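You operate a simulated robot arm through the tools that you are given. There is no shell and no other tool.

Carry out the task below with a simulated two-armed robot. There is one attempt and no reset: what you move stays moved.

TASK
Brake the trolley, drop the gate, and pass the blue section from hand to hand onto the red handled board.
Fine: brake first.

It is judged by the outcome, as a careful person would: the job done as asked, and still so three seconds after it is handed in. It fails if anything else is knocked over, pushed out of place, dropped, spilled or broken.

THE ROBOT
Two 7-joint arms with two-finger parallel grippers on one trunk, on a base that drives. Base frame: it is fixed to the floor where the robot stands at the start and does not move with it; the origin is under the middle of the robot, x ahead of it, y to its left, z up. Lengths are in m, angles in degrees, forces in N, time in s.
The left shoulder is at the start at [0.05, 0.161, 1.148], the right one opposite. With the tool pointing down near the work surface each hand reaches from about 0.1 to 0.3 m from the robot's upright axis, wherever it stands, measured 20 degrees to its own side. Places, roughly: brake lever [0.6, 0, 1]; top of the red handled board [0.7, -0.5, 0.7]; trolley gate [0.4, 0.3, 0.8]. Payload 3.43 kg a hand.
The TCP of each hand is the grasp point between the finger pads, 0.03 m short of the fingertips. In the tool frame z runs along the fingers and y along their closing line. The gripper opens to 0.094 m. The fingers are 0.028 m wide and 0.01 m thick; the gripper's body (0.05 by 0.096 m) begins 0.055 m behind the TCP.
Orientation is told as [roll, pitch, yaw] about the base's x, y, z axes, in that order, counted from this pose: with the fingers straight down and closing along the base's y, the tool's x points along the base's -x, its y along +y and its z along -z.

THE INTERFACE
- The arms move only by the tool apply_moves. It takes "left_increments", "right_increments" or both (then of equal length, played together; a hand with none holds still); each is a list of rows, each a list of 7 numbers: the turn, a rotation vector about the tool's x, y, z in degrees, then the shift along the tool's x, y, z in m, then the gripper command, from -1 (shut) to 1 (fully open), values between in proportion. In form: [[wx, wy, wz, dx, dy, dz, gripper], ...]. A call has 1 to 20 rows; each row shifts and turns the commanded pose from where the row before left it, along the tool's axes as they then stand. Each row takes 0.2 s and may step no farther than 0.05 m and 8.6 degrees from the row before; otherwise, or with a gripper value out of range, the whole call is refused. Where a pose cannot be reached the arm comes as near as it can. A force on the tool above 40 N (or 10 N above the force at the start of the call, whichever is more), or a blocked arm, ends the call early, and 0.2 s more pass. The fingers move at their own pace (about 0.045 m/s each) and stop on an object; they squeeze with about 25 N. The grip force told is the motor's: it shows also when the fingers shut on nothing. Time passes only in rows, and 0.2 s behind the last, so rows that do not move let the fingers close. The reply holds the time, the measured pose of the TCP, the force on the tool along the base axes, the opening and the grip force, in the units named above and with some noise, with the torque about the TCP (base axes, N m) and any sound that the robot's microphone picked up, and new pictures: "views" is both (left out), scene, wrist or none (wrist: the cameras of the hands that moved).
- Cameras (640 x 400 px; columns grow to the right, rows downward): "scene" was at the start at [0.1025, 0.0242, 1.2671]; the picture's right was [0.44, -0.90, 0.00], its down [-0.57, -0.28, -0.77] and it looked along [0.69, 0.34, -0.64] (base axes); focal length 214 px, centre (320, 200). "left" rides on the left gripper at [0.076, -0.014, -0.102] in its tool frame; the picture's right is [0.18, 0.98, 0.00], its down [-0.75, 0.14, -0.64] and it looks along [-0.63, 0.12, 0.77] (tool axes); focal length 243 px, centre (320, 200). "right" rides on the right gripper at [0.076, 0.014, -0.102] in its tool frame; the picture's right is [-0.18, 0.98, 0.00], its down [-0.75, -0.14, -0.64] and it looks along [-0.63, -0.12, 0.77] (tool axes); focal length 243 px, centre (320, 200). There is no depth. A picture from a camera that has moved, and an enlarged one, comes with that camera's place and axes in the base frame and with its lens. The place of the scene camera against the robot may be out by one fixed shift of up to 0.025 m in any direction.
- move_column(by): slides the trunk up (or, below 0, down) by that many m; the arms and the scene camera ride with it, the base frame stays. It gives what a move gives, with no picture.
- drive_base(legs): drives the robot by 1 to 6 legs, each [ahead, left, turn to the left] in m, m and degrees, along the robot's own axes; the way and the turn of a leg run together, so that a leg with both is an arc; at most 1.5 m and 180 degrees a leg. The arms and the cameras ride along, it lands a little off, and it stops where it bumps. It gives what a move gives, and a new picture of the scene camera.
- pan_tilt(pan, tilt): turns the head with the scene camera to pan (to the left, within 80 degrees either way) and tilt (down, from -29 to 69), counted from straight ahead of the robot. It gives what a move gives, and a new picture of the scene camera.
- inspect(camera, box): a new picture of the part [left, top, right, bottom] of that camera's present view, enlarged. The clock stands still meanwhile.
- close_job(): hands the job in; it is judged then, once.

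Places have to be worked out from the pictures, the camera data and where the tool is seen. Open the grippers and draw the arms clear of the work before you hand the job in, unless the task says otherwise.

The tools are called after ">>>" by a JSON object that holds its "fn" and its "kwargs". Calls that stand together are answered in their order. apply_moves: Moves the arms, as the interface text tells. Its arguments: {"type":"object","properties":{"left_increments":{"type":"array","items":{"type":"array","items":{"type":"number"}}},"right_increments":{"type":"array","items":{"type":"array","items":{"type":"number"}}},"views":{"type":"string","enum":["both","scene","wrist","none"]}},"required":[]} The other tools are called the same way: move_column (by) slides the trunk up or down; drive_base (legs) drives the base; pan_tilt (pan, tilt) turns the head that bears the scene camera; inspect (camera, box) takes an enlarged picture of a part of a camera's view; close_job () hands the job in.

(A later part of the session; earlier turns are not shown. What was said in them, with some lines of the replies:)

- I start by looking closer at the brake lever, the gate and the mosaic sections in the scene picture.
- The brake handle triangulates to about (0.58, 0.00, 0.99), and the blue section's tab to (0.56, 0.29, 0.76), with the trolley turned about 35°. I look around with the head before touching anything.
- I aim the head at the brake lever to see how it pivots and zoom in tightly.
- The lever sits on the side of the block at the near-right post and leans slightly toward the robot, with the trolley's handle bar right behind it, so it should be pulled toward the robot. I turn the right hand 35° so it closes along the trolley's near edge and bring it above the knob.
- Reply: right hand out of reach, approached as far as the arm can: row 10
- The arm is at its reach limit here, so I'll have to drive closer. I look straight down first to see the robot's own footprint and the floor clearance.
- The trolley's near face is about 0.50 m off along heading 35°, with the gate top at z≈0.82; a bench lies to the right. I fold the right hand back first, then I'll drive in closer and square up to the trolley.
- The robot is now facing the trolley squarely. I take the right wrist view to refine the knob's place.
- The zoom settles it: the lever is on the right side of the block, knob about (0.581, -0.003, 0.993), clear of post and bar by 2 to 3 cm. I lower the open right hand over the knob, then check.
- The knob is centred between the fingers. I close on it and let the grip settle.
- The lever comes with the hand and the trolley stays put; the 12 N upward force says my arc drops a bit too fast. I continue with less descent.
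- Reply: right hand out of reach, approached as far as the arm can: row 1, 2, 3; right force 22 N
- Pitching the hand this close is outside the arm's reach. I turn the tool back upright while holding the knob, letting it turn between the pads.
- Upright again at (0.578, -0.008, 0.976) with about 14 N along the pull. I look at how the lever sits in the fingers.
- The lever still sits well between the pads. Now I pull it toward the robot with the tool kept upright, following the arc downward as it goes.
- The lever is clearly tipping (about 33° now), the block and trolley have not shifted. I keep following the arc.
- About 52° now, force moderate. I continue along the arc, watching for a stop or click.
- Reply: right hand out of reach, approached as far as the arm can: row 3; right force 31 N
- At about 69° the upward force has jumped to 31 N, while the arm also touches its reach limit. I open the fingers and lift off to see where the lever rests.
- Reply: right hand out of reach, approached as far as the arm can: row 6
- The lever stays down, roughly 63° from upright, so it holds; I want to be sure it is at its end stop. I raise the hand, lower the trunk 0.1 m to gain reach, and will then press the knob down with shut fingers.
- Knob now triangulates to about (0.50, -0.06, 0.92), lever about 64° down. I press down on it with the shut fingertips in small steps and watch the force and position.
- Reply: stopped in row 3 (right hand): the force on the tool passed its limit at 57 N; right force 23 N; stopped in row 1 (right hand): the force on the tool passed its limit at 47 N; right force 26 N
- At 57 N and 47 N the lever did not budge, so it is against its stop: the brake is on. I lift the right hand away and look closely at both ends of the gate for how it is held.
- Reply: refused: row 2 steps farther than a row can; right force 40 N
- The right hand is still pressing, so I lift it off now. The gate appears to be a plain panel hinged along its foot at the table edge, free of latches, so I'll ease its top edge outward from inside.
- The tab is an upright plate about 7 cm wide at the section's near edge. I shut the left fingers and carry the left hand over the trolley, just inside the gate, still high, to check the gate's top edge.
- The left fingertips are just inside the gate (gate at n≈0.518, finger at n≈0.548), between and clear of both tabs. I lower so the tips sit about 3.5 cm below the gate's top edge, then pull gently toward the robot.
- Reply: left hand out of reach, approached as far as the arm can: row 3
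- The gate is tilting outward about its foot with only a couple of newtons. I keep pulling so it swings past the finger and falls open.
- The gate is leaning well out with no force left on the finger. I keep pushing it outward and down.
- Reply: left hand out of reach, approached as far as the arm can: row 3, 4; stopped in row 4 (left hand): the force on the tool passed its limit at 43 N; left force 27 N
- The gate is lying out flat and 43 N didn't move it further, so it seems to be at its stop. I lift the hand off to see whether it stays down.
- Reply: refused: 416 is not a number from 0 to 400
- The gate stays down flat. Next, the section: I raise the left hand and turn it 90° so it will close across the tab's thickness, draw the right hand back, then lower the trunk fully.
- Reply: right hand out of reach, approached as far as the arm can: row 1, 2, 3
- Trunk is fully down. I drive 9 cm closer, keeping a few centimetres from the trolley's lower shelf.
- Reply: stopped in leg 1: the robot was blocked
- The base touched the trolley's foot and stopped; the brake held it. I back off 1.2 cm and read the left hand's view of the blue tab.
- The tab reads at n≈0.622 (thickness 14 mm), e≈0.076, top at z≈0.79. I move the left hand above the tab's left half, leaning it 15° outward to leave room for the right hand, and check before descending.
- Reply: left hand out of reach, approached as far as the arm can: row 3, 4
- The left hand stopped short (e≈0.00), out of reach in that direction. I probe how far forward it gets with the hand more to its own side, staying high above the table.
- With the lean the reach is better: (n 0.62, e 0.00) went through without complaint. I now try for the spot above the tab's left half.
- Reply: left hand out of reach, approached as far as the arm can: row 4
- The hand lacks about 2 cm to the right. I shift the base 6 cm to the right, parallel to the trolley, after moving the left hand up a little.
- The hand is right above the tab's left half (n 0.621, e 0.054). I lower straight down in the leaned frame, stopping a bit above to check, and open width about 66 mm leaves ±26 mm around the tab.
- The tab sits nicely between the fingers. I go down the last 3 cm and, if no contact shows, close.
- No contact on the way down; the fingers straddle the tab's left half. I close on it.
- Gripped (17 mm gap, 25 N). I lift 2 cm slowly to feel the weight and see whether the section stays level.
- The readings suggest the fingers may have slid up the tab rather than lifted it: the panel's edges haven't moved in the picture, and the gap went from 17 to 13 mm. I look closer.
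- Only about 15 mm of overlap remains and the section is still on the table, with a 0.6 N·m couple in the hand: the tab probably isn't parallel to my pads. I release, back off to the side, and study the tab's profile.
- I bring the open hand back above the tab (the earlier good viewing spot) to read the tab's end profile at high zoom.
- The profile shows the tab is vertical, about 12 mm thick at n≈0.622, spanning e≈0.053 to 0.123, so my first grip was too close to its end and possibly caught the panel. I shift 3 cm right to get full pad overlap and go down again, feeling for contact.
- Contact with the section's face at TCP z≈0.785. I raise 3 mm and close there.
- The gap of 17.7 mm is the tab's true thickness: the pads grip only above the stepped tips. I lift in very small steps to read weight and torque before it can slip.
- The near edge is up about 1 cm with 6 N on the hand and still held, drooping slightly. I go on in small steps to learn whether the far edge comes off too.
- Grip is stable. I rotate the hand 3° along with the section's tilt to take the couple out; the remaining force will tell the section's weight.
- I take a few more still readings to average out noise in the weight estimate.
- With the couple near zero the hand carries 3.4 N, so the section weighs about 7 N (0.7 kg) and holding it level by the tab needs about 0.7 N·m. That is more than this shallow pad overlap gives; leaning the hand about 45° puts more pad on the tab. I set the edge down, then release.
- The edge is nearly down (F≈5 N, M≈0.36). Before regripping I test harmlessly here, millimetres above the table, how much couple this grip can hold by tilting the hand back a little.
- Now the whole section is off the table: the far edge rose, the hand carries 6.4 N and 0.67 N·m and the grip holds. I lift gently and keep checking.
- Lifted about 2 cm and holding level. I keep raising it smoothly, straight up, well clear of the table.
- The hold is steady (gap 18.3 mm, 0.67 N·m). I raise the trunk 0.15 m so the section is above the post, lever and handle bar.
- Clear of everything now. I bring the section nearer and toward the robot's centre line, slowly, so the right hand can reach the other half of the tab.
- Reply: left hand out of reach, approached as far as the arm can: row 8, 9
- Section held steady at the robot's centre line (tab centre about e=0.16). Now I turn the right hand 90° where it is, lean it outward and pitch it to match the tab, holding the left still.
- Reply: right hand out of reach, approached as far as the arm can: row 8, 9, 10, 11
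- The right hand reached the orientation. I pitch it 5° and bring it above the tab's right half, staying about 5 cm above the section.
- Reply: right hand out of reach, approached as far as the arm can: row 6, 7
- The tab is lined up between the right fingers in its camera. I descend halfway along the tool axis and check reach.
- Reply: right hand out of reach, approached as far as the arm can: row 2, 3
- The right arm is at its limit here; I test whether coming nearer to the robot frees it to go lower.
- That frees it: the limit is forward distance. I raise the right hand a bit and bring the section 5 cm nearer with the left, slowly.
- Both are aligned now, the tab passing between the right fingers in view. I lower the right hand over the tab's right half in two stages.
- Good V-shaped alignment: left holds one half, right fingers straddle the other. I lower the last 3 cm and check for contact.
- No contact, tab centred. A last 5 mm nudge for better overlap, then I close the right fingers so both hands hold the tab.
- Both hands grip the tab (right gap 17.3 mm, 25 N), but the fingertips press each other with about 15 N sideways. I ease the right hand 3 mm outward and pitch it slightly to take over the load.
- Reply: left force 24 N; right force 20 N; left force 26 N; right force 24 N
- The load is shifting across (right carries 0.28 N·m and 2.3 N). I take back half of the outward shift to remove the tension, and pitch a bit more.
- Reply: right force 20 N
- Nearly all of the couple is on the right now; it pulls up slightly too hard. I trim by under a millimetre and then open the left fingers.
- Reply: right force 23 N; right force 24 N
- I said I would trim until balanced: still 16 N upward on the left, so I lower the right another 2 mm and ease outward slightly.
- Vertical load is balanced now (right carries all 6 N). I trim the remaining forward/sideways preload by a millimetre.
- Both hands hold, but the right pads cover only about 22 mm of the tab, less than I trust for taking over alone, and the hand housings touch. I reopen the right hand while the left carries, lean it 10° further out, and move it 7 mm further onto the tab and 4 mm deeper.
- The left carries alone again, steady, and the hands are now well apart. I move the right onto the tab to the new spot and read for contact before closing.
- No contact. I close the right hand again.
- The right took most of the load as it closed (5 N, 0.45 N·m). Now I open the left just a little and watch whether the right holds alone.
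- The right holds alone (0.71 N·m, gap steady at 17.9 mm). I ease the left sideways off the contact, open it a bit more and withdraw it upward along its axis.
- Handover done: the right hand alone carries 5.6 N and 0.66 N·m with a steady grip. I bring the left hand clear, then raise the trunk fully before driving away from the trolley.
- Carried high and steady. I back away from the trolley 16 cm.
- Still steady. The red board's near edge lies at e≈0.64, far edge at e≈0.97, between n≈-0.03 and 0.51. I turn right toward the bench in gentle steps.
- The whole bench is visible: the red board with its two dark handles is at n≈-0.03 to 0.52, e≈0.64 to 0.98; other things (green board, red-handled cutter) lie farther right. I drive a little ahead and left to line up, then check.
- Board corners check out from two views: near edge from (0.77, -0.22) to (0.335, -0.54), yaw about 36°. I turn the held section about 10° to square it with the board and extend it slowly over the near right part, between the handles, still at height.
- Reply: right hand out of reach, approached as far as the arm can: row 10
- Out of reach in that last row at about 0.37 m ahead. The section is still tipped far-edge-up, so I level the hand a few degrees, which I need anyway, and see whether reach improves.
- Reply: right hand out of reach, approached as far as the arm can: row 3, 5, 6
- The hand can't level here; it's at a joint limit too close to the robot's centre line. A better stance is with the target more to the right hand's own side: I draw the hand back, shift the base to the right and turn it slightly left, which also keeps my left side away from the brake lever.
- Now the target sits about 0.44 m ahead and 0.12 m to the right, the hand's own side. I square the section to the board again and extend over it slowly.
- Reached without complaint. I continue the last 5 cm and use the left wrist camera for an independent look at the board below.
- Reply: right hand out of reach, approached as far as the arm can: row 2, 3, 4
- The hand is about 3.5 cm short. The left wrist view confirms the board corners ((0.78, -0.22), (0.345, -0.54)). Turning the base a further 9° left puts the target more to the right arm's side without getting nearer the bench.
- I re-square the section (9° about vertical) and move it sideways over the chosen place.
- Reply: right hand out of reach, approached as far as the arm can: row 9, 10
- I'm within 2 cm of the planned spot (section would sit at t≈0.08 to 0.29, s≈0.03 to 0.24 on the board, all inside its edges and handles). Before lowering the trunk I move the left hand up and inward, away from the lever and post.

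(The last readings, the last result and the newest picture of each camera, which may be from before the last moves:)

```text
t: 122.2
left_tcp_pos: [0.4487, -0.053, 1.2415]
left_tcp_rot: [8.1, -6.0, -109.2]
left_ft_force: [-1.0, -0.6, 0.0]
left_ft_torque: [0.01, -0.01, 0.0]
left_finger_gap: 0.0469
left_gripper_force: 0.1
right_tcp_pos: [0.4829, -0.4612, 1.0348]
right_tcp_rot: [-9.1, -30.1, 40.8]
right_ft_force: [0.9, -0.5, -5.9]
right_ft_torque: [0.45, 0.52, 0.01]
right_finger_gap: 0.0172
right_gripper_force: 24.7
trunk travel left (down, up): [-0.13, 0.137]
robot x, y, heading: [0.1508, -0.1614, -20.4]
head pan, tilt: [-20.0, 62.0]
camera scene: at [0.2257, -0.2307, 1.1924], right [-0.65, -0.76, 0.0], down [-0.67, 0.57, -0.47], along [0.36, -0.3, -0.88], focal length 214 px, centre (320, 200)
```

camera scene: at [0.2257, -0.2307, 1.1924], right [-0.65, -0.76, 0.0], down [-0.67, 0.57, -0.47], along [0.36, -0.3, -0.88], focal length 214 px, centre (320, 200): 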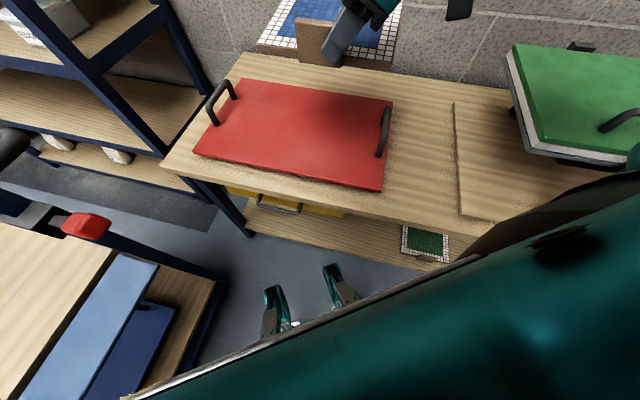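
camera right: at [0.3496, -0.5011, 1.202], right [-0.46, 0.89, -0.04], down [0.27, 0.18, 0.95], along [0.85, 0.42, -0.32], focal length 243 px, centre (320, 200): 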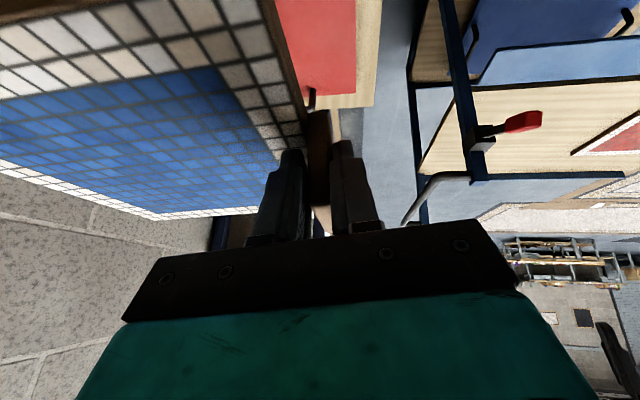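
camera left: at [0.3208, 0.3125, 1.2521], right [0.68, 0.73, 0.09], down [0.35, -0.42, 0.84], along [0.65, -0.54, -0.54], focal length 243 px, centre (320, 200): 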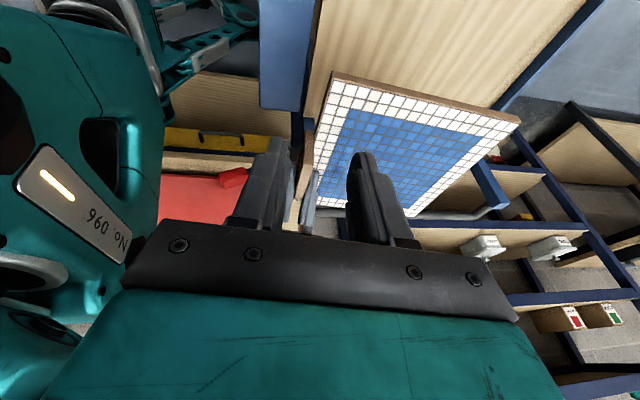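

Everything clear; the section hovers over the board's right half. I lower the trunk the remaining 0.13 m.

>>> {"fn": "move_column", "kwargs": {"by": -0.13}}

>>> {"fn": "inspect", "kwargs": {"camera": "scene", "box": [0, 0, 640, 400]}}

>>> {"fn": "inspect", "kwargs": {"camera": "right", "box": [0, 0, 640, 400]}}

```text
t: 123.8
left_tcp_pos: [0.4463, -0.0526, 1.1111]
left_tcp_rot: [8.1, -5.9, -109.2]
left_ft_force: [0.6, 0.2, -0.5]
left_ft_torque: [0.01, -0.03, 0.03]
left_finger_gap: 0.047
left_gripper_force: 0.1
right_tcp_pos: [0.4827, -0.4598, 0.905]
right_tcp_rot: [-9.1, -30.1, 40.8]
right_ft_force: [0.7, -0.4, -5.5]
right_ft_torque: [0.38, 0.49, -0.02]
right_finger_gap: 0.0178
right_gripper_force: 24.7
trunk travel left (down, up): [0.0, 0.267]
robot x, y, heading: [0.1547, -0.1634, -20.3]
head pan, tilt: [-20.0, 62.0]
```

```text
1.00 times, centred on (320, 200) of scene (not enlarged: the box is as wide or as high as the picture)
camera zoom: at [0.2255, -0.2307, 1.0625], right [-0.65, -0.76, 0.0], down [-0.67, 0.57, -0.47], along [0.36, -0.3, -0.88], focal length 214 px, centre (320, 200)
```

zoom: 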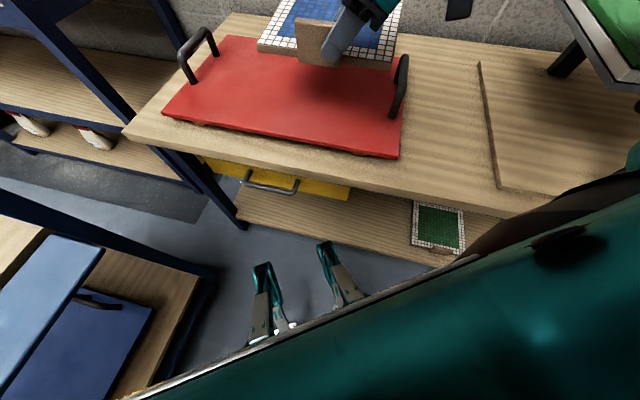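

```text
1.00 times, centred on (320, 200) of right (not enlarged: the box is as wide or as high as the picture)
camera zoom: at [0.3743, -0.5122, 0.9525], right [-0.45, 0.89, -0.04], down [0.27, 0.18, 0.95], along [0.85, 0.42, -0.32], focal length 243 px, centre (320, 200)
```

zoom: 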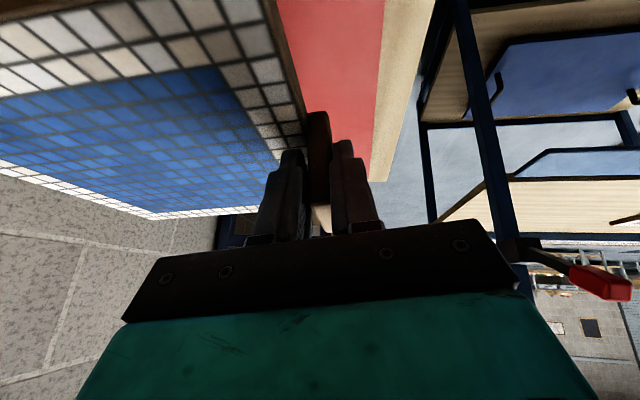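

Trunk is at the bottom. I lower the arm in small steps toward the board, and watch reach and position.

>>> {"fn": "apply_moves", "kwargs": {"right_increments": [[0, 0, 0, 0.0063, 0.0017, 0.0107, -1], [0, 0, 0, 0.0063, 0.0017, 0.0107, -1], [0, 0, 0, 0.0063, 0.0017, 0.0107, -1], [0, 0, 0, 0.0063, 0.0017, 0.0107, -1]], "views": "both"}}

```text
t: 124.8
left_tcp_pos: [0.4477, -0.0499, 1.1135]
left_tcp_rot: [8.0, -6.2, -109.2]
left_ft_force: [0.5, -0.6, -0.4]
left_ft_torque: [-0.03, 0.01, 0.01]
left_finger_gap: 0.0474
left_gripper_force: 0.0
right_tcp_pos: [0.4843, -0.4585, 0.8612]
right_tcp_rot: [-9.8, -30.1, 41.1]
right_ft_force: [-0.3, 0.3, -6.1]
right_ft_torque: [0.44, 0.55, -0.04]
right_finger_gap: 0.0175
right_gripper_force: 24.8
trunk travel left (down, up): [0.0, 0.267]
robot x, y, heading: [0.1521, -0.1614, -20.4]
head pan, tilt: [-20.0, 62.0]
camera scene: at [0.2262, -0.2274, 1.0649], right [-0.65, -0.76, 0.0], down [-0.67, 0.57, -0.47], along [0.36, -0.31, -0.88], focal length 214 px, centre (320, 200)
camera right: at [0.3751, -0.5101, 0.9081], right [-0.45, 0.89, -0.05], down [0.26, 0.19, 0.95], along [0.85, 0.41, -0.32], focal length 243 px, centre (320, 200)
```

scene: 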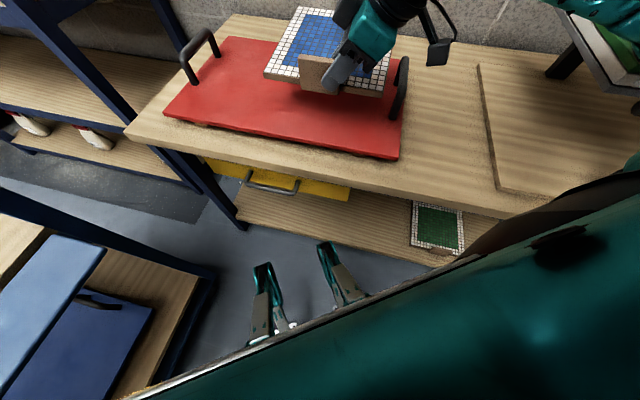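
right: 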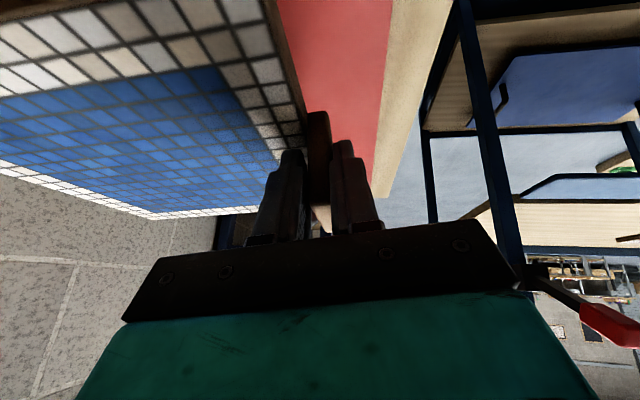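

Good descent. I continue down another 4 cm while trimming 2 cm toward the planned spot.

>>> {"fn": "apply_moves", "kwargs": {"right_increments": [[0, 0, 0, 0.0082, -0.0017, 0.0071, -1], [0, 0, 0, 0.0082, -0.0017, 0.0071, -1], [0, 0, 0, 0.0082, -0.0017, 0.0071, -1], [0, 0, 0, 0.0082, -0.0017, 0.0071, -1]], "views": "scene"}}

>>> {"fn": "inspect", "kwargs": {"camera": "scene", "box": [230, 0, 430, 125]}}

```text
t: 125.8
left_tcp_pos: [0.4477, -0.0538, 1.1118]
left_tcp_rot: [8.1, -5.9, -109.2]
left_ft_force: [0.0, 0.1, 0.3]
left_ft_torque: [-0.02, -0.03, -0.01]
left_finger_gap: 0.0469
left_gripper_force: 0.1
right_tcp_pos: [0.4791, -0.4786, 0.8151]
right_tcp_rot: [-9.1, -30.2, 40.6]
right_ft_force: [-0.1, -0.1, -6.3]
right_ft_torque: [0.41, 0.51, -0.03]
right_finger_gap: 0.0176
right_gripper_force: 24.9
trunk travel left (down, up): [0.0, 0.267]
robot x, y, heading: [0.1517, -0.1617, -20.4]
head pan, tilt: [-20.0, 62.0]
camera scene: at [0.2256, -0.2308, 1.0624], right [-0.65, -0.76, 0.0], down [-0.67, 0.57, -0.47], along [0.36, -0.3, -0.88], focal length 214 px, centre (320, 200)
```

scene: 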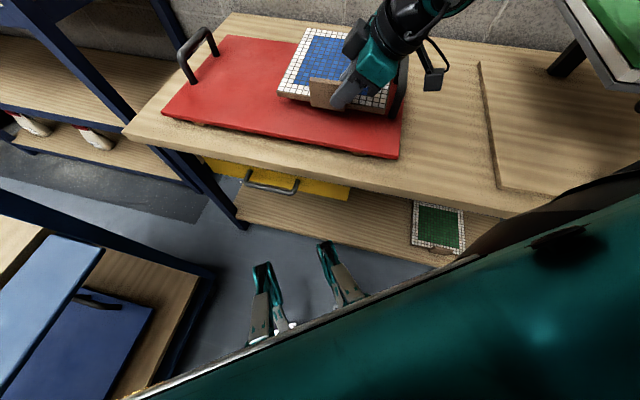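

```text
3.20 times, centred on (330, 62) of scene
camera zoom: at [0.2256, -0.2308, 1.0624], right [-0.65, -0.76, 0.0], down [-0.67, 0.57, -0.47], along [0.36, -0.3, -0.88], focal length 686 px, centre (288, 640)
```

zoom: 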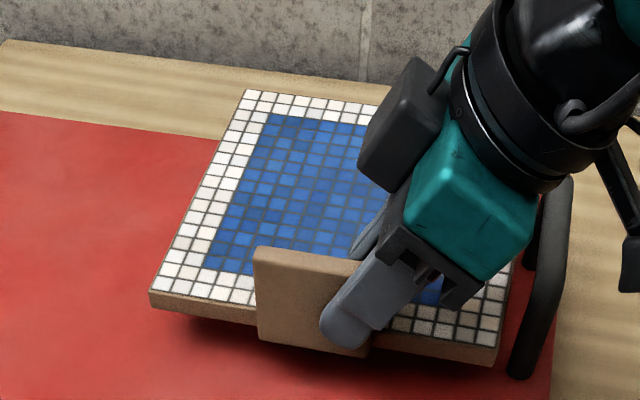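

Right at the planned spot (0.479, -0.479), section about 7 cm above the board and clear of the right handle. Now I level it (about 5° nose-down) before the final descent.

>>> {"fn": "apply_moves", "kwargs": {"right_increments": [[-1.2, 0, 0, 0, 0, 0, -1], [-1.2, 0, 0, 0, 0, 0, -1], [-1.2, 0, 0, 0, 0, 0, -1], [-1.2, 0, 0, 0, 0, 0, -1]], "views": "none"}}

>>> {"fn": "apply_moves", "kwargs": {"right_increments": [[0, 0, 0, 0.004, 0.0008, 0.0085, -1], [0, 0, 0, 0.004, 0.0008, 0.0085, -1], [0, 0, 0, 0.004, 0.0008, 0.0085, -1]], "views": "scene"}}

>>> {"fn": "inspect", "kwargs": {"camera": "scene", "box": [230, 0, 430, 125]}}

```text
t: 126.8
left_tcp_pos: [0.449, -0.0533, 1.1122]
left_tcp_rot: [8.1, -6.0, -109.3]
left_ft_force: [-0.4, -0.4, 0.4]
left_ft_torque: [0.01, -0.02, 0.0]
left_finger_gap: 0.047
left_gripper_force: 0.0
right_tcp_pos: [0.4794, -0.4771, 0.8154]
right_tcp_rot: [-9.3, -30.1, 40.7]
right_ft_force: [-0.6, 0.0, -5.0]
right_ft_torque: [0.41, 0.48, 0.0]
right_finger_gap: 0.0179
right_gripper_force: 25.5
right hand out of reach, approached as far as the arm can: row 3
trunk travel left (down, up): [0.0, 0.267]
robot x, y, heading: [0.1523, -0.1616, -20.4]
head pan, tilt: [-20.0, 62.0]
```

```text
t: 127.6
left_tcp_pos: [0.4485, -0.0526, 1.1118]
left_tcp_rot: [8.0, -5.9, -109.2]
left_ft_force: [0.4, 0.1, -0.6]
left_ft_torque: [-0.01, 0.03, -0.02]
left_finger_gap: 0.0469
left_gripper_force: 0.1
right_tcp_pos: [0.4814, -0.4782, 0.7881]
right_tcp_rot: [-8.0, -30.1, 40.7]
right_ft_force: [0.8, -0.2, -6.3]
right_ft_torque: [0.42, 0.52, -0.01]
right_finger_gap: 0.0174
right_gripper_force: 24.9
trunk travel left (down, up): [0.0, 0.267]
robot x, y, heading: [0.1526, -0.1637, -20.5]
head pan, tilt: [-20.0, 62.0]
camera scene: at [0.2256, -0.2309, 1.0624], right [-0.65, -0.76, 0.0], down [-0.67, 0.57, -0.47], along [0.36, -0.3, -0.88], focal length 214 px, centre (320, 200)
```

scene: 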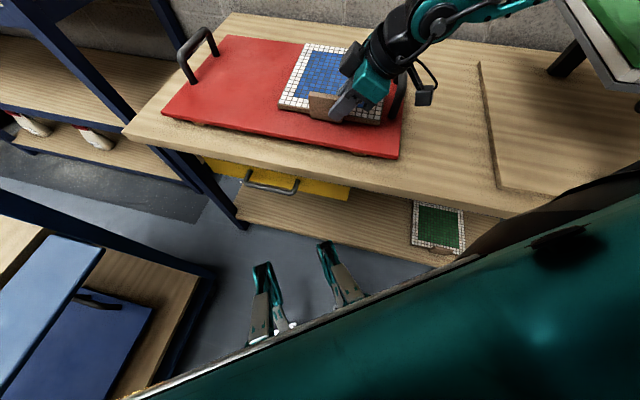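

```text
3.20 times, centred on (330, 62) of scene
camera zoom: at [0.2256, -0.2309, 1.0624], right [-0.65, -0.76, 0.0], down [-0.67, 0.57, -0.47], along [0.36, -0.3, -0.88], focal length 686 px, centre (288, 640)
```

zoom: 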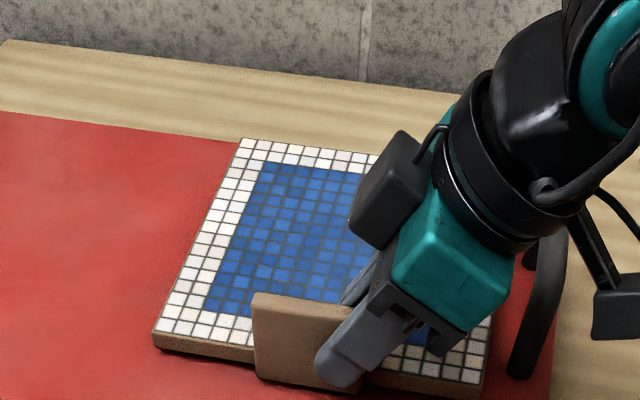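

Close above the board now and well placed. I try to level the rest while going down a bit further.

>>> {"fn": "apply_moves", "kwargs": {"right_increments": [[-1.2, 0, 0, 0.0015, 0, 0.004, -1], [-1.2, 0, 0, 0.0015, 0, 0.004, -1], [-1.2, 0, 0, 0.0015, 0, 0.004, -1]], "views": "none"}}

>>> {"fn": "inspect", "kwargs": {"camera": "scene", "box": [230, 0, 430, 125]}}

>>> {"fn": "inspect", "kwargs": {"camera": "right", "box": [160, 0, 480, 200]}}

```text
t: 128.4
left_tcp_pos: [0.4475, -0.0529, 1.1101]
left_tcp_rot: [8.1, -5.9, -109.1]
left_ft_force: [-0.4, -0.4, 0.8]
left_ft_torque: [-0.02, -0.02, -0.01]
left_finger_gap: 0.0471
left_gripper_force: 0.1
right_tcp_pos: [0.4814, -0.4767, 0.7832]
right_tcp_rot: [-6.9, -30.0, 40.7]
right_ft_force: [0.3, 0.1, -5.8]
right_ft_torque: [0.4, 0.51, 0.04]
right_finger_gap: 0.0176
right_gripper_force: 25.1
right hand out of reach, approached as far as the arm can: row 2, 3
trunk travel left (down, up): [0.0, 0.267]
robot x, y, heading: [0.1538, -0.1624, -20.4]
head pan, tilt: [-20.0, 62.0]
```

```text
3.20 times, centred on (330, 62) of scene
camera zoom: at [0.2256, -0.2308, 1.0624], right [-0.65, -0.76, 0.0], down [-0.67, 0.57, -0.47], along [0.36, -0.3, -0.88], focal length 686 px, centre (288, 640)
```

zoom: 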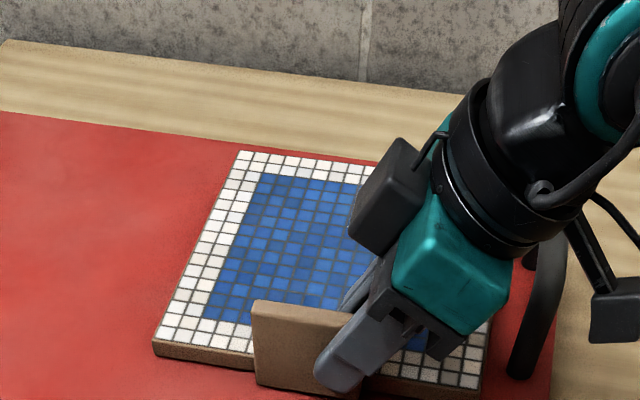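

```text
2.00 times, centred on (320, 100) of right
camera zoom: at [0.3748, -0.5323, 0.8315], right [-0.47, 0.88, -0.01], down [0.29, 0.16, 0.94], along [0.83, 0.44, -0.33], focal length 485 px, centre (320, 400)
```

zoom: 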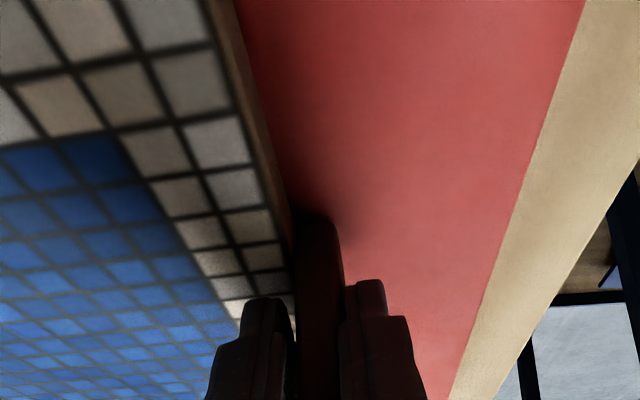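

Well inside the board. I continue down with gentler nose-down rotation per step.

>>> {"fn": "apply_moves", "kwargs": {"right_increments": [[-0.4, 0, 0, 0.003, 0.0005, 0.005, -1], [-0.4, 0, 0, 0.003, 0.0005, 0.005, -1], [-0.4, 0, 0, 0.003, 0.0005, 0.005, -1]], "views": "none"}}

>>> {"fn": "apply_moves", "kwargs": {"right_increments": [[-0.5, 0, 0, 0.002, 0.0005, 0.0034, -1], [-0.5, 0, 0, 0.002, 0.0005, 0.0034, -1]], "views": "none"}}

>>> {"fn": "inspect", "kwargs": {"camera": "scene", "box": [230, 0, 430, 125]}}

>>> {"fn": "inspect", "kwargs": {"camera": "right", "box": [160, 0, 480, 200]}}

```text
t: 129.3
left_tcp_pos: [0.4456, -0.0528, 1.1125]
left_tcp_rot: [8.2, -5.9, -109.3]
left_ft_force: [0.1, 0.1, -0.7]
left_ft_torque: [0.0, -0.04, 0.01]
left_finger_gap: 0.0469
left_gripper_force: 0.0
right_tcp_pos: [0.4832, -0.4774, 0.7795]
right_tcp_rot: [-7.1, -31.0, 41.2]
right_ft_force: [-9.7, -1.9, 19.4]
right_ft_torque: [0.36, 1.1, 0.02]
right_finger_gap: 0.0181
right_gripper_force: 25.1
right hand out of reach, approached as far as the arm can: row 1
trunk travel left (down, up): [0.0, 0.267]
robot x, y, heading: [0.1511, -0.1582, -20.5]
head pan, tilt: [-20.0, 62.0]
stopped in row 3 (right hand): the force on the tool passed its limit at 42 N (the readings are from after the stop); the commanded pose is now the measured one
```

```text
t: 129.8
left_tcp_pos: [0.4456, -0.0526, 1.1116]
left_tcp_rot: [8.2, -5.9, -109.3]
left_ft_force: [0.1, 0.0, 0.2]
left_ft_torque: [0.02, -0.01, -0.01]
left_finger_gap: 0.047
left_gripper_force: 0.1
right_tcp_pos: [0.4845, -0.475, 0.7784]
right_tcp_rot: [-7.3, -31.4, 41.3]
right_ft_force: [-8.7, -1.0, 16.9]
right_ft_torque: [0.33, 1.04, 0.02]
right_finger_gap: 0.0177
right_gripper_force: 24.9
right hand out of reach, approached as far as the arm can: row 2
trunk travel left (down, up): [0.0, 0.267]
robot x, y, heading: [0.1593, -0.1629, -20.7]
head pan, tilt: [-20.0, 62.0]
stopped in row 2 (right hand): the force on the tool passed its limit at 44 N (the readings are from after the stop); the commanded pose is now the measured one
```

```text
3.20 times, centred on (330, 62) of scene
camera zoom: at [0.2237, -0.2304, 1.0625], right [-0.65, -0.76, 0.0], down [-0.67, 0.57, -0.47], along [0.36, -0.31, -0.88], focal length 686 px, centre (288, 640)
```

zoom: 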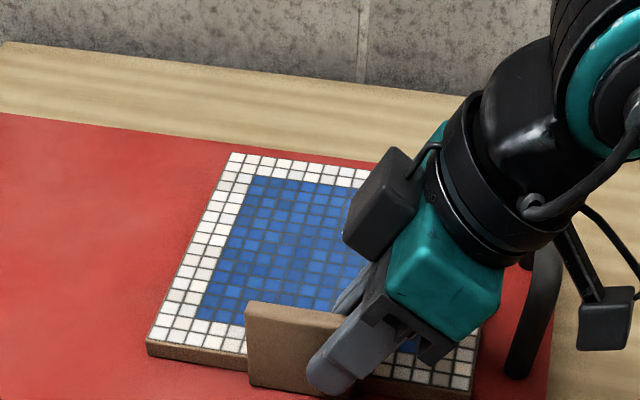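

```text
2.00 times, centred on (320, 100) of right
camera zoom: at [0.3773, -0.5326, 0.8248], right [-0.48, 0.88, -0.01], down [0.27, 0.15, 0.95], along [0.84, 0.45, -0.31], focal length 485 px, centre (320, 400)
```

zoom: 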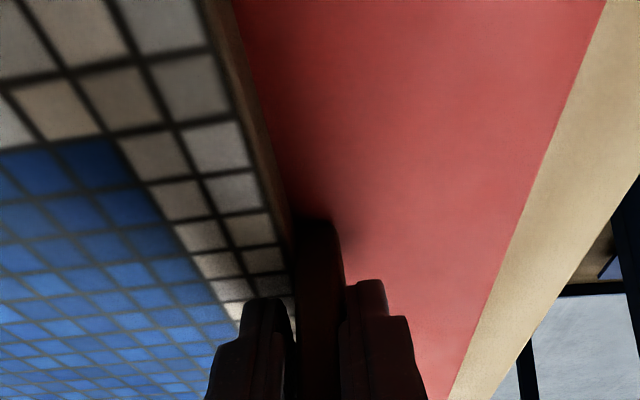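

The section's near edge has touched down: the contact force acts straight below the fingers, so the board's top is a bit higher than told. I relieve the pressure by 2 mm and try once more to tip the far edge down.

>>> {"fn": "apply_moves", "kwargs": {"right_increments": [[0, 0, 0, -0.001, 0, -0.0017, -1], [-1.0, 0, 0, 0, 0, 0, -1]], "views": "none"}}

>>> {"fn": "apply_moves", "kwargs": {"right_increments": [[-1.0, 0, 0, 0, 0.001, 0, -1], [-0.8, 0, 0, 0, 0.001, 0, -1]], "views": "none"}}

```text
t: 130.4
left_tcp_pos: [0.4477, -0.0536, 1.1114]
left_tcp_rot: [8.1, -6.0, -109.2]
left_ft_force: [0.3, 0.2, 0.2]
left_ft_torque: [0.0, -0.05, 0.06]
left_finger_gap: 0.047
left_gripper_force: 0.1
right_tcp_pos: [0.485, -0.4763, 0.7804]
right_tcp_rot: [-7.2, -31.3, 41.2]
right_ft_force: [1.2, 3.8, 5.2]
right_ft_torque: [0.64, 0.47, -0.03]
right_finger_gap: 0.0177
right_gripper_force: 24.9
trunk travel left (down, up): [0.0, 0.267]
robot x, y, heading: [0.1528, -0.1608, -20.6]
head pan, tilt: [-20.0, 62.0]
```

```text
t: 131.0
left_tcp_pos: [0.4469, -0.0536, 1.1122]
left_tcp_rot: [8.1, -5.9, -109.3]
left_ft_force: [0.0, 0.3, 0.6]
left_ft_torque: [0.04, 0.0, 0.03]
left_finger_gap: 0.0471
left_gripper_force: 0.0
right_tcp_pos: [0.4836, -0.4756, 0.7784]
right_tcp_rot: [-7.1, -31.1, 41.1]
right_ft_force: [2.7, 4.4, 4.6]
right_ft_torque: [0.85, 0.18, 0.1]
right_finger_gap: 0.0178
right_gripper_force: 24.5
trunk travel left (down, up): [0.0, 0.267]
robot x, y, heading: [0.1553, -0.1622, -20.5]
head pan, tilt: [-20.0, 62.0]
```

The near edge rests lightly on the board now. I open the fingers just a few millimetres so the section settles flat, and look.

>>> {"fn": "apply_moves", "kwargs": {"right_increments": [[0, 0, 0, 0, 0, 0, -0.6], [0, 0, 0, 0, 0, 0, -0.45], [0, 0, 0, 0, 0, 0, -0.35], [0, 0, 0, 0, 0, 0, -0.35]], "views": "wrist"}}

>>> {"fn": "inspect", "kwargs": {"camera": "scene", "box": [230, 0, 430, 125]}}

```text
t: 132.0
left_tcp_pos: [0.4474, -0.0529, 1.1114]
left_tcp_rot: [8.1, -5.9, -109.3]
left_ft_force: [0.2, -0.1, 1.3]
left_ft_torque: [-0.01, -0.01, 0.01]
left_finger_gap: 0.047
left_gripper_force: 0.0
right_tcp_pos: [0.4843, -0.4776, 0.7786]
right_tcp_rot: [-7.1, -31.1, 41.1]
right_ft_force: [0.2, 0.3, -0.5]
right_ft_torque: [-0.04, -0.04, 0.0]
right_finger_gap: 0.0306
right_gripper_force: 0.1
trunk travel left (down, up): [0.0, 0.267]
robot x, y, heading: [0.1511, -0.1633, -20.4]
head pan, tilt: [-20.0, 62.0]
camera right: at [0.3773, -0.5333, 0.8251], right [-0.48, 0.88, -0.01], down [0.27, 0.16, 0.95], along [0.84, 0.45, -0.31], focal length 243 px, centre (320, 200)
```

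right: 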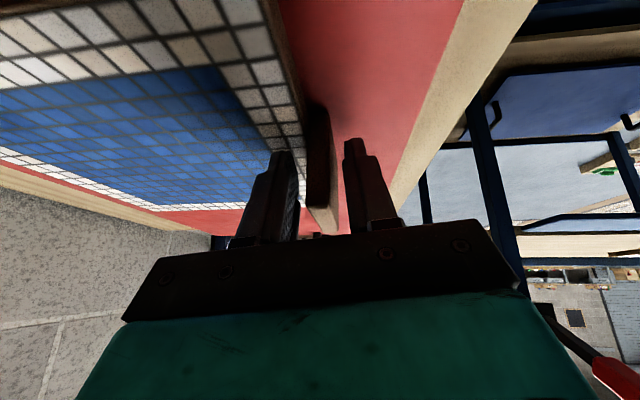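

```text
3.20 times, centred on (330, 62) of scene
camera zoom: at [0.2249, -0.2308, 1.0625], right [-0.65, -0.76, 0.0], down [-0.67, 0.57, -0.47], along [0.36, -0.3, -0.88], focal length 686 px, centre (288, 640)
```

zoom: 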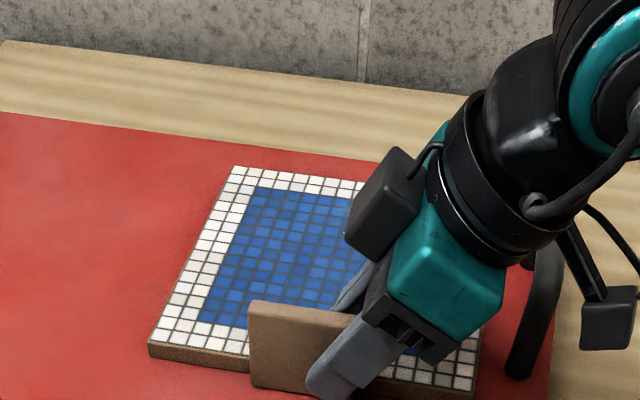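

The section has settled flat on the red board. I open wider and withdraw the right hand along its own axis, away from the tab.

>>> {"fn": "apply_moves", "kwargs": {"right_increments": [[0, 0, 0, 0, 0, 0, 0.1], [0, 0, 0, 0, 0, 0, 0.1], [0, 0, 0, 0, 0, -0.008, 0.1], [0, 0, 0, 0, 0, -0.015, 0.1], [0, 0, 0, 0, 0, -0.02, 0.1], [0, 0, 0, 0, 0, -0.03, 0.1], [0, 0, 0, -0.015, 0, -0.035, 0.1], [0, 0, 0, -0.02, 0, -0.035, 0.1]], "views": "both"}}

>>> {"fn": "inspect", "kwargs": {"camera": "scene", "box": [130, 0, 450, 200]}}

```text
t: 133.8
left_tcp_pos: [0.4472, -0.0523, 1.1124]
left_tcp_rot: [8.1, -5.9, -109.3]
left_ft_force: [0.0, 0.2, 0.2]
left_ft_torque: [0.03, -0.02, 0.0]
left_finger_gap: 0.0467
left_gripper_force: 0.1
right_tcp_pos: [0.434, -0.4426, 0.8851]
right_tcp_rot: [-3.7, -30.4, 40.8]
right_ft_force: [1.2, -0.5, 6.4]
right_ft_torque: [-0.14, 0.19, 0.01]
right_finger_gap: 0.052
right_gripper_force: 0.1
right hand out of reach, approached as far as the arm can: row 3, 4, 5, 6, 7
trunk travel left (down, up): [0.0, 0.267]
robot x, y, heading: [0.1526, -0.1594, -20.5]
head pan, tilt: [-20.0, 62.0]
camera scene: at [0.2248, -0.2306, 1.0628], right [-0.65, -0.76, 0.0], down [-0.67, 0.57, -0.47], along [0.36, -0.3, -0.88], focal length 214 px, centre (320, 200)
camera right: at [0.3314, -0.5037, 0.934], right [-0.5, 0.87, 0.04], down [0.31, 0.14, 0.94], along [0.81, 0.48, -0.34], focal length 243 px, centre (320, 200)
```

scene: 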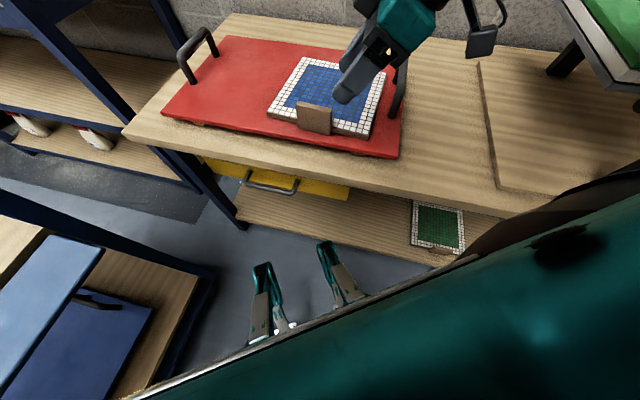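
right: 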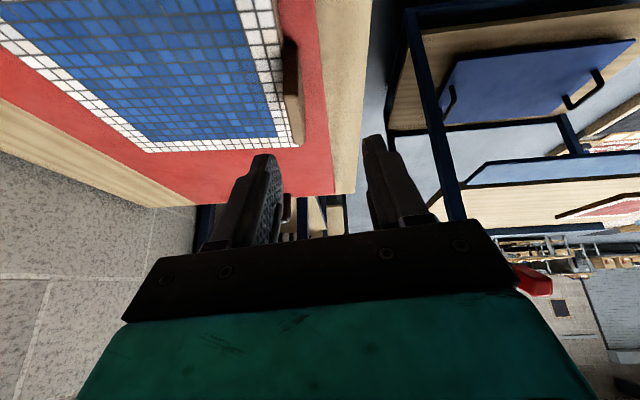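

```text
2.00 times, centred on (290, 100) of scene
camera zoom: at [0.2248, -0.2306, 1.0628], right [-0.65, -0.76, 0.0], down [-0.67, 0.57, -0.47], along [0.36, -0.3, -0.88], focal length 429 px, centre (380, 400)
```

zoom: 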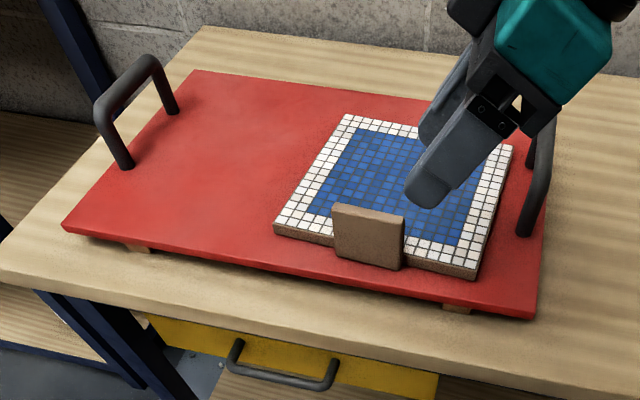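

The blue section lies flat on the red board, clear of both handles. I check the right hand's reading and lift it further away.

>>> {"fn": "apply_moves", "kwargs": {"right_increments": [[0, 0, 0, -0.01, 0.005, -0.015, 0.1], [0, 0, 0, -0.01, 0.01, -0.02, 0.1]], "views": "none"}}

>>> {"fn": "move_column", "kwargs": {"by": 0.15}}

>>> {"fn": "inspect", "kwargs": {"camera": "scene", "box": [0, 0, 640, 400]}}

```text
t: 134.4
left_tcp_pos: [0.4462, -0.0527, 1.1112]
left_tcp_rot: [8.1, -5.8, -109.3]
left_ft_force: [0.2, 0.8, 0.6]
left_ft_torque: [-0.01, -0.01, 0.04]
left_finger_gap: 0.0468
left_gripper_force: 0.0
right_tcp_pos: [0.424, -0.4293, 0.9283]
right_tcp_rot: [-4.2, -31.1, 41.2]
right_ft_force: [-0.7, -0.3, 1.1]
right_ft_torque: [0.02, -0.01, -0.02]
right_finger_gap: 0.0518
right_gripper_force: 0.0
trunk travel left (down, up): [0.0, 0.267]
robot x, y, heading: [0.1539, -0.1599, -20.5]
head pan, tilt: [-20.0, 62.0]
```

```text
t: 136.1
left_tcp_pos: [0.447, -0.0539, 1.2615]
left_tcp_rot: [8.0, -5.9, -109.2]
left_ft_force: [-0.3, -0.5, 0.1]
left_ft_torque: [-0.02, 0.01, -0.02]
left_finger_gap: 0.047
left_gripper_force: 0.0
right_tcp_pos: [0.4233, -0.4295, 1.079]
right_tcp_rot: [-4.2, -31.1, 41.2]
right_ft_force: [0.8, -0.1, 0.0]
right_ft_torque: [-0.02, -0.01, -0.03]
right_finger_gap: 0.0515
right_gripper_force: 0.1
trunk travel left (down, up): [-0.15, 0.117]
robot x, y, heading: [0.148, -0.1584, -20.4]
head pan, tilt: [-20.0, 62.0]
```

```text
1.00 times, centred on (320, 200) of scene (not enlarged: the box is as wide or as high as the picture)
camera zoom: at [0.225, -0.2309, 1.2124], right [-0.65, -0.76, 0.0], down [-0.67, 0.57, -0.47], along [0.36, -0.3, -0.88], focal length 214 px, centre (320, 200)
```

zoom: 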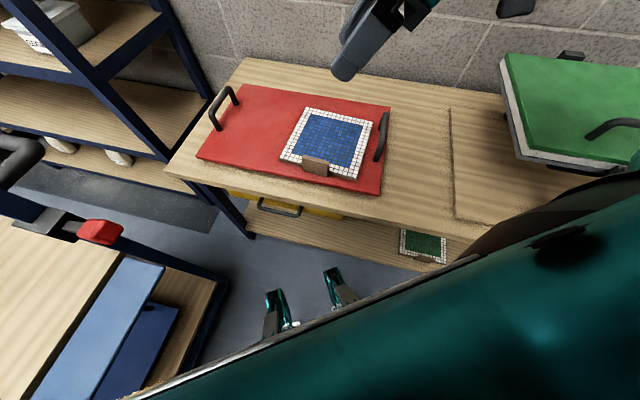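

Section secure on the board. I retract the arms with grippers fully open, back the base off, and look over the trolley's brake and gate one more time.

>>> {"fn": "apply_moves", "kwargs": {"right_increments": [[0, 0, 0, 0, 0.03, -0.02, 1], [0, 0, 0, 0, 0.03, -0.02, 1], [0, 0, 0, 0, 0.03, 0, 1], [0, 0, 0, 0, 0, 0, 1]], "left_increments": [[0, 0, 0, 0, -0.02, 0, 1], [0, 0, 0, 0, -0.02, 0, 1], [0, 0, 0, 0, -0.02, 0, 1], [0, 0, 0, 0, 0, 0, 1]], "views": "none"}}

>>> {"fn": "drive_base", "kwargs": {"legs": [[-0.15, 0, 0]]}}

>>> {"fn": "pan_tilt", "kwargs": {"pan": 45, "tilt": 40}}

>>> {"fn": "pan_tilt", "kwargs": {"pan": -15, "tilt": 45}}

```text
t: 137.1
left_tcp_pos: [0.3916, -0.0358, 1.2523]
left_tcp_rot: [8.0, -5.9, -109.3]
left_ft_force: [-0.2, 1.0, 0.2]
left_ft_torque: [-0.01, 0.01, -0.01]
left_finger_gap: 0.0942
left_gripper_force: 0.1
right_tcp_pos: [0.3594, -0.3735, 1.117]
right_tcp_rot: [-4.2, -31.1, 41.3]
right_ft_force: [-0.2, -0.6, 0.0]
right_ft_torque: [0.0, -0.04, 0.0]
right_finger_gap: 0.0942
right_gripper_force: 0.0
right hand out of reach, approached as far as the arm can: row 3
trunk travel left (down, up): [-0.15, 0.117]
robot x, y, heading: [0.152, -0.1627, -20.3]
head pan, tilt: [-20.0, 62.0]
```

```text
t: 138.5
left_tcp_pos: [0.2517, 0.0175, 1.2515]
left_tcp_rot: [8.1, -6.0, -109.4]
left_ft_force: [-1.0, 0.3, -0.2]
left_ft_torque: [0.01, -0.02, 0.0]
left_finger_gap: 0.094
left_gripper_force: 0.1
right_tcp_pos: [0.2199, -0.3196, 1.1157]
right_tcp_rot: [-4.2, -31.1, 41.1]
right_ft_force: [-0.2, 1.0, -1.0]
right_ft_torque: [0.0, 0.0, -0.01]
right_finger_gap: 0.0943
right_gripper_force: 0.1
trunk travel left (down, up): [-0.15, 0.117]
robot x, y, heading: [0.0149, -0.11, -20.5]
head pan, tilt: [-20.0, 62.0]
camera scene: at [0.0849, -0.1787, 1.2126], right [-0.65, -0.76, 0.0], down [-0.67, 0.57, -0.47], along [0.36, -0.3, -0.88], focal length 214 px, centre (320, 200)
```

scene: 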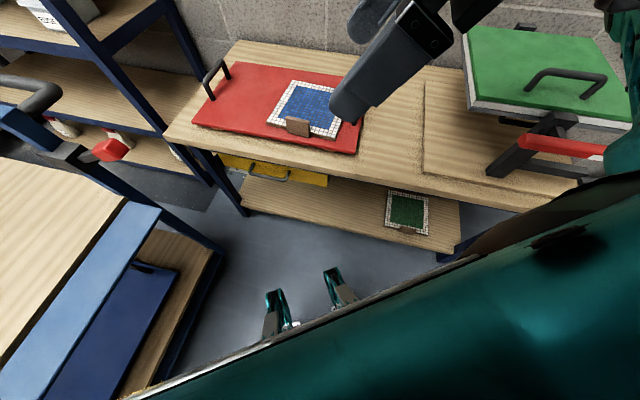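

```text
t: 139.8
left_tcp_pos: [0.252, 0.0168, 1.2523]
left_tcp_rot: [8.2, -5.9, -109.3]
left_ft_force: [0.5, 0.0, -0.6]
left_ft_torque: [-0.04, 0.0, -0.01]
left_finger_gap: 0.0939
left_gripper_force: 0.1
right_tcp_pos: [0.2199, -0.3215, 1.1161]
right_tcp_rot: [-4.2, -31.0, 41.3]
right_ft_force: [0.5, 0.4, 0.5]
right_ft_torque: [-0.02, 0.0, 0.0]
right_finger_gap: 0.0938
right_gripper_force: 0.0
trunk travel left (down, up): [-0.15, 0.117]
robot x, y, heading: [0.008, -0.1096, -20.3]
head pan, tilt: [45.0, 40.0]
camera scene: at [0.1154, -0.1076, 1.2399], right [0.35, -0.94, 0.0], down [-0.62, -0.23, -0.75], along [0.71, 0.26, -0.66], focal length 214 px, centre (320, 200)
```

scene: 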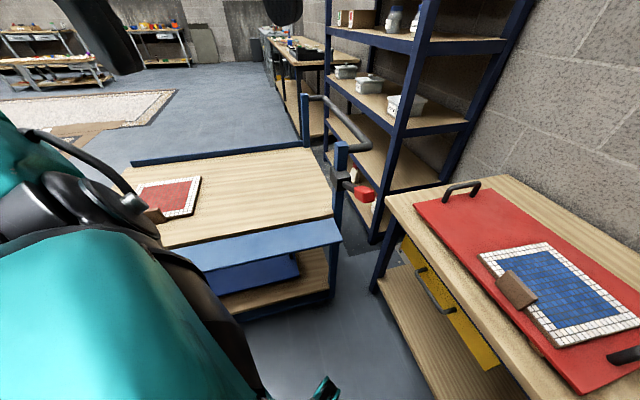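

```text
t: 141.2
left_tcp_pos: [0.2523, 0.0162, 1.2521]
left_tcp_rot: [8.1, -5.9, -109.3]
left_ft_force: [-0.8, 0.9, 1.1]
left_ft_torque: [-0.01, -0.02, 0.05]
left_finger_gap: 0.094
left_gripper_force: 0.3
right_tcp_pos: [0.2209, -0.3207, 1.1162]
right_tcp_rot: [-4.2, -31.1, 41.1]
right_ft_force: [-0.5, 0.1, -0.3]
right_ft_torque: [0.01, -0.02, 0.01]
right_finger_gap: 0.0941
right_gripper_force: 0.0
trunk travel left (down, up): [-0.15, 0.117]
robot x, y, heading: [0.0108, -0.107, -20.5]
head pan, tilt: [-15.0, 45.0]
camera scene: at [0.1028, -0.1843, 1.2343], right [-0.58, -0.81, 0.0], down [-0.58, 0.41, -0.71], along [0.58, -0.41, -0.71], focal length 214 px, centre (320, 200)
```

scene: 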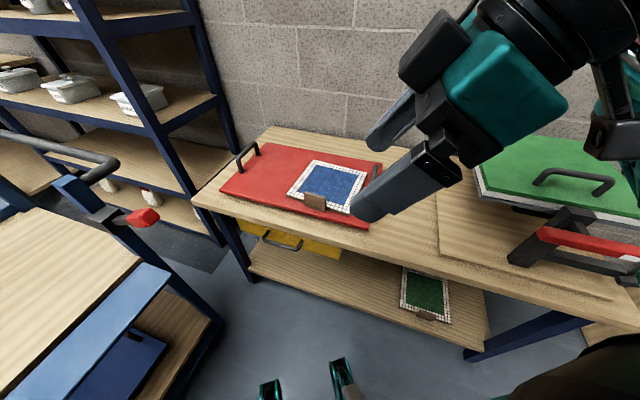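

All three are done: brake lever down at its stop, gate lying open, and the blue section flat on the red board between its handles. The other items are undisturbed and both open hands are clear, so I hand in the job.

>>> {"fn": "close_job", "kwargs": {}}

```text
The job is handed in.
```

The job is handed in: the brake is on, the gate is down, and the blue section lies flat on the red handled board.

- **Brake:** I pulled the lever toward the robot first. It held against 57 N of downward push, so I took it to be at its end stop.
- **Gate:** I swung it outward with the left hand. It lies out flat and stayed there when I let go.
- **Blue section:** The left hand lifted it by its tab and passed it directly to the right hand, which set it on the board between the two handles. The near edge touched first, and the far edge settled about 1 cm when I opened the fingers.

Three things did not go cleanly:
- **First grip slipped:** The fingers slid up the tab on the first try, without lifting the section. I gripped it again further in and it held.
- **Base touched the trolley:** I drove slightly too far and bumped its lower front. The brake held, and I backed off.
- **Hard touchdown:** The section pressed on the board with 42–44 N, twice, before I eased off, because the board was about 3 cm higher than I had assumed. The board did not appear to shift.

In the last pictures the red section, the shelves and the other boards looked undisturbed, and both hands were open and clear.
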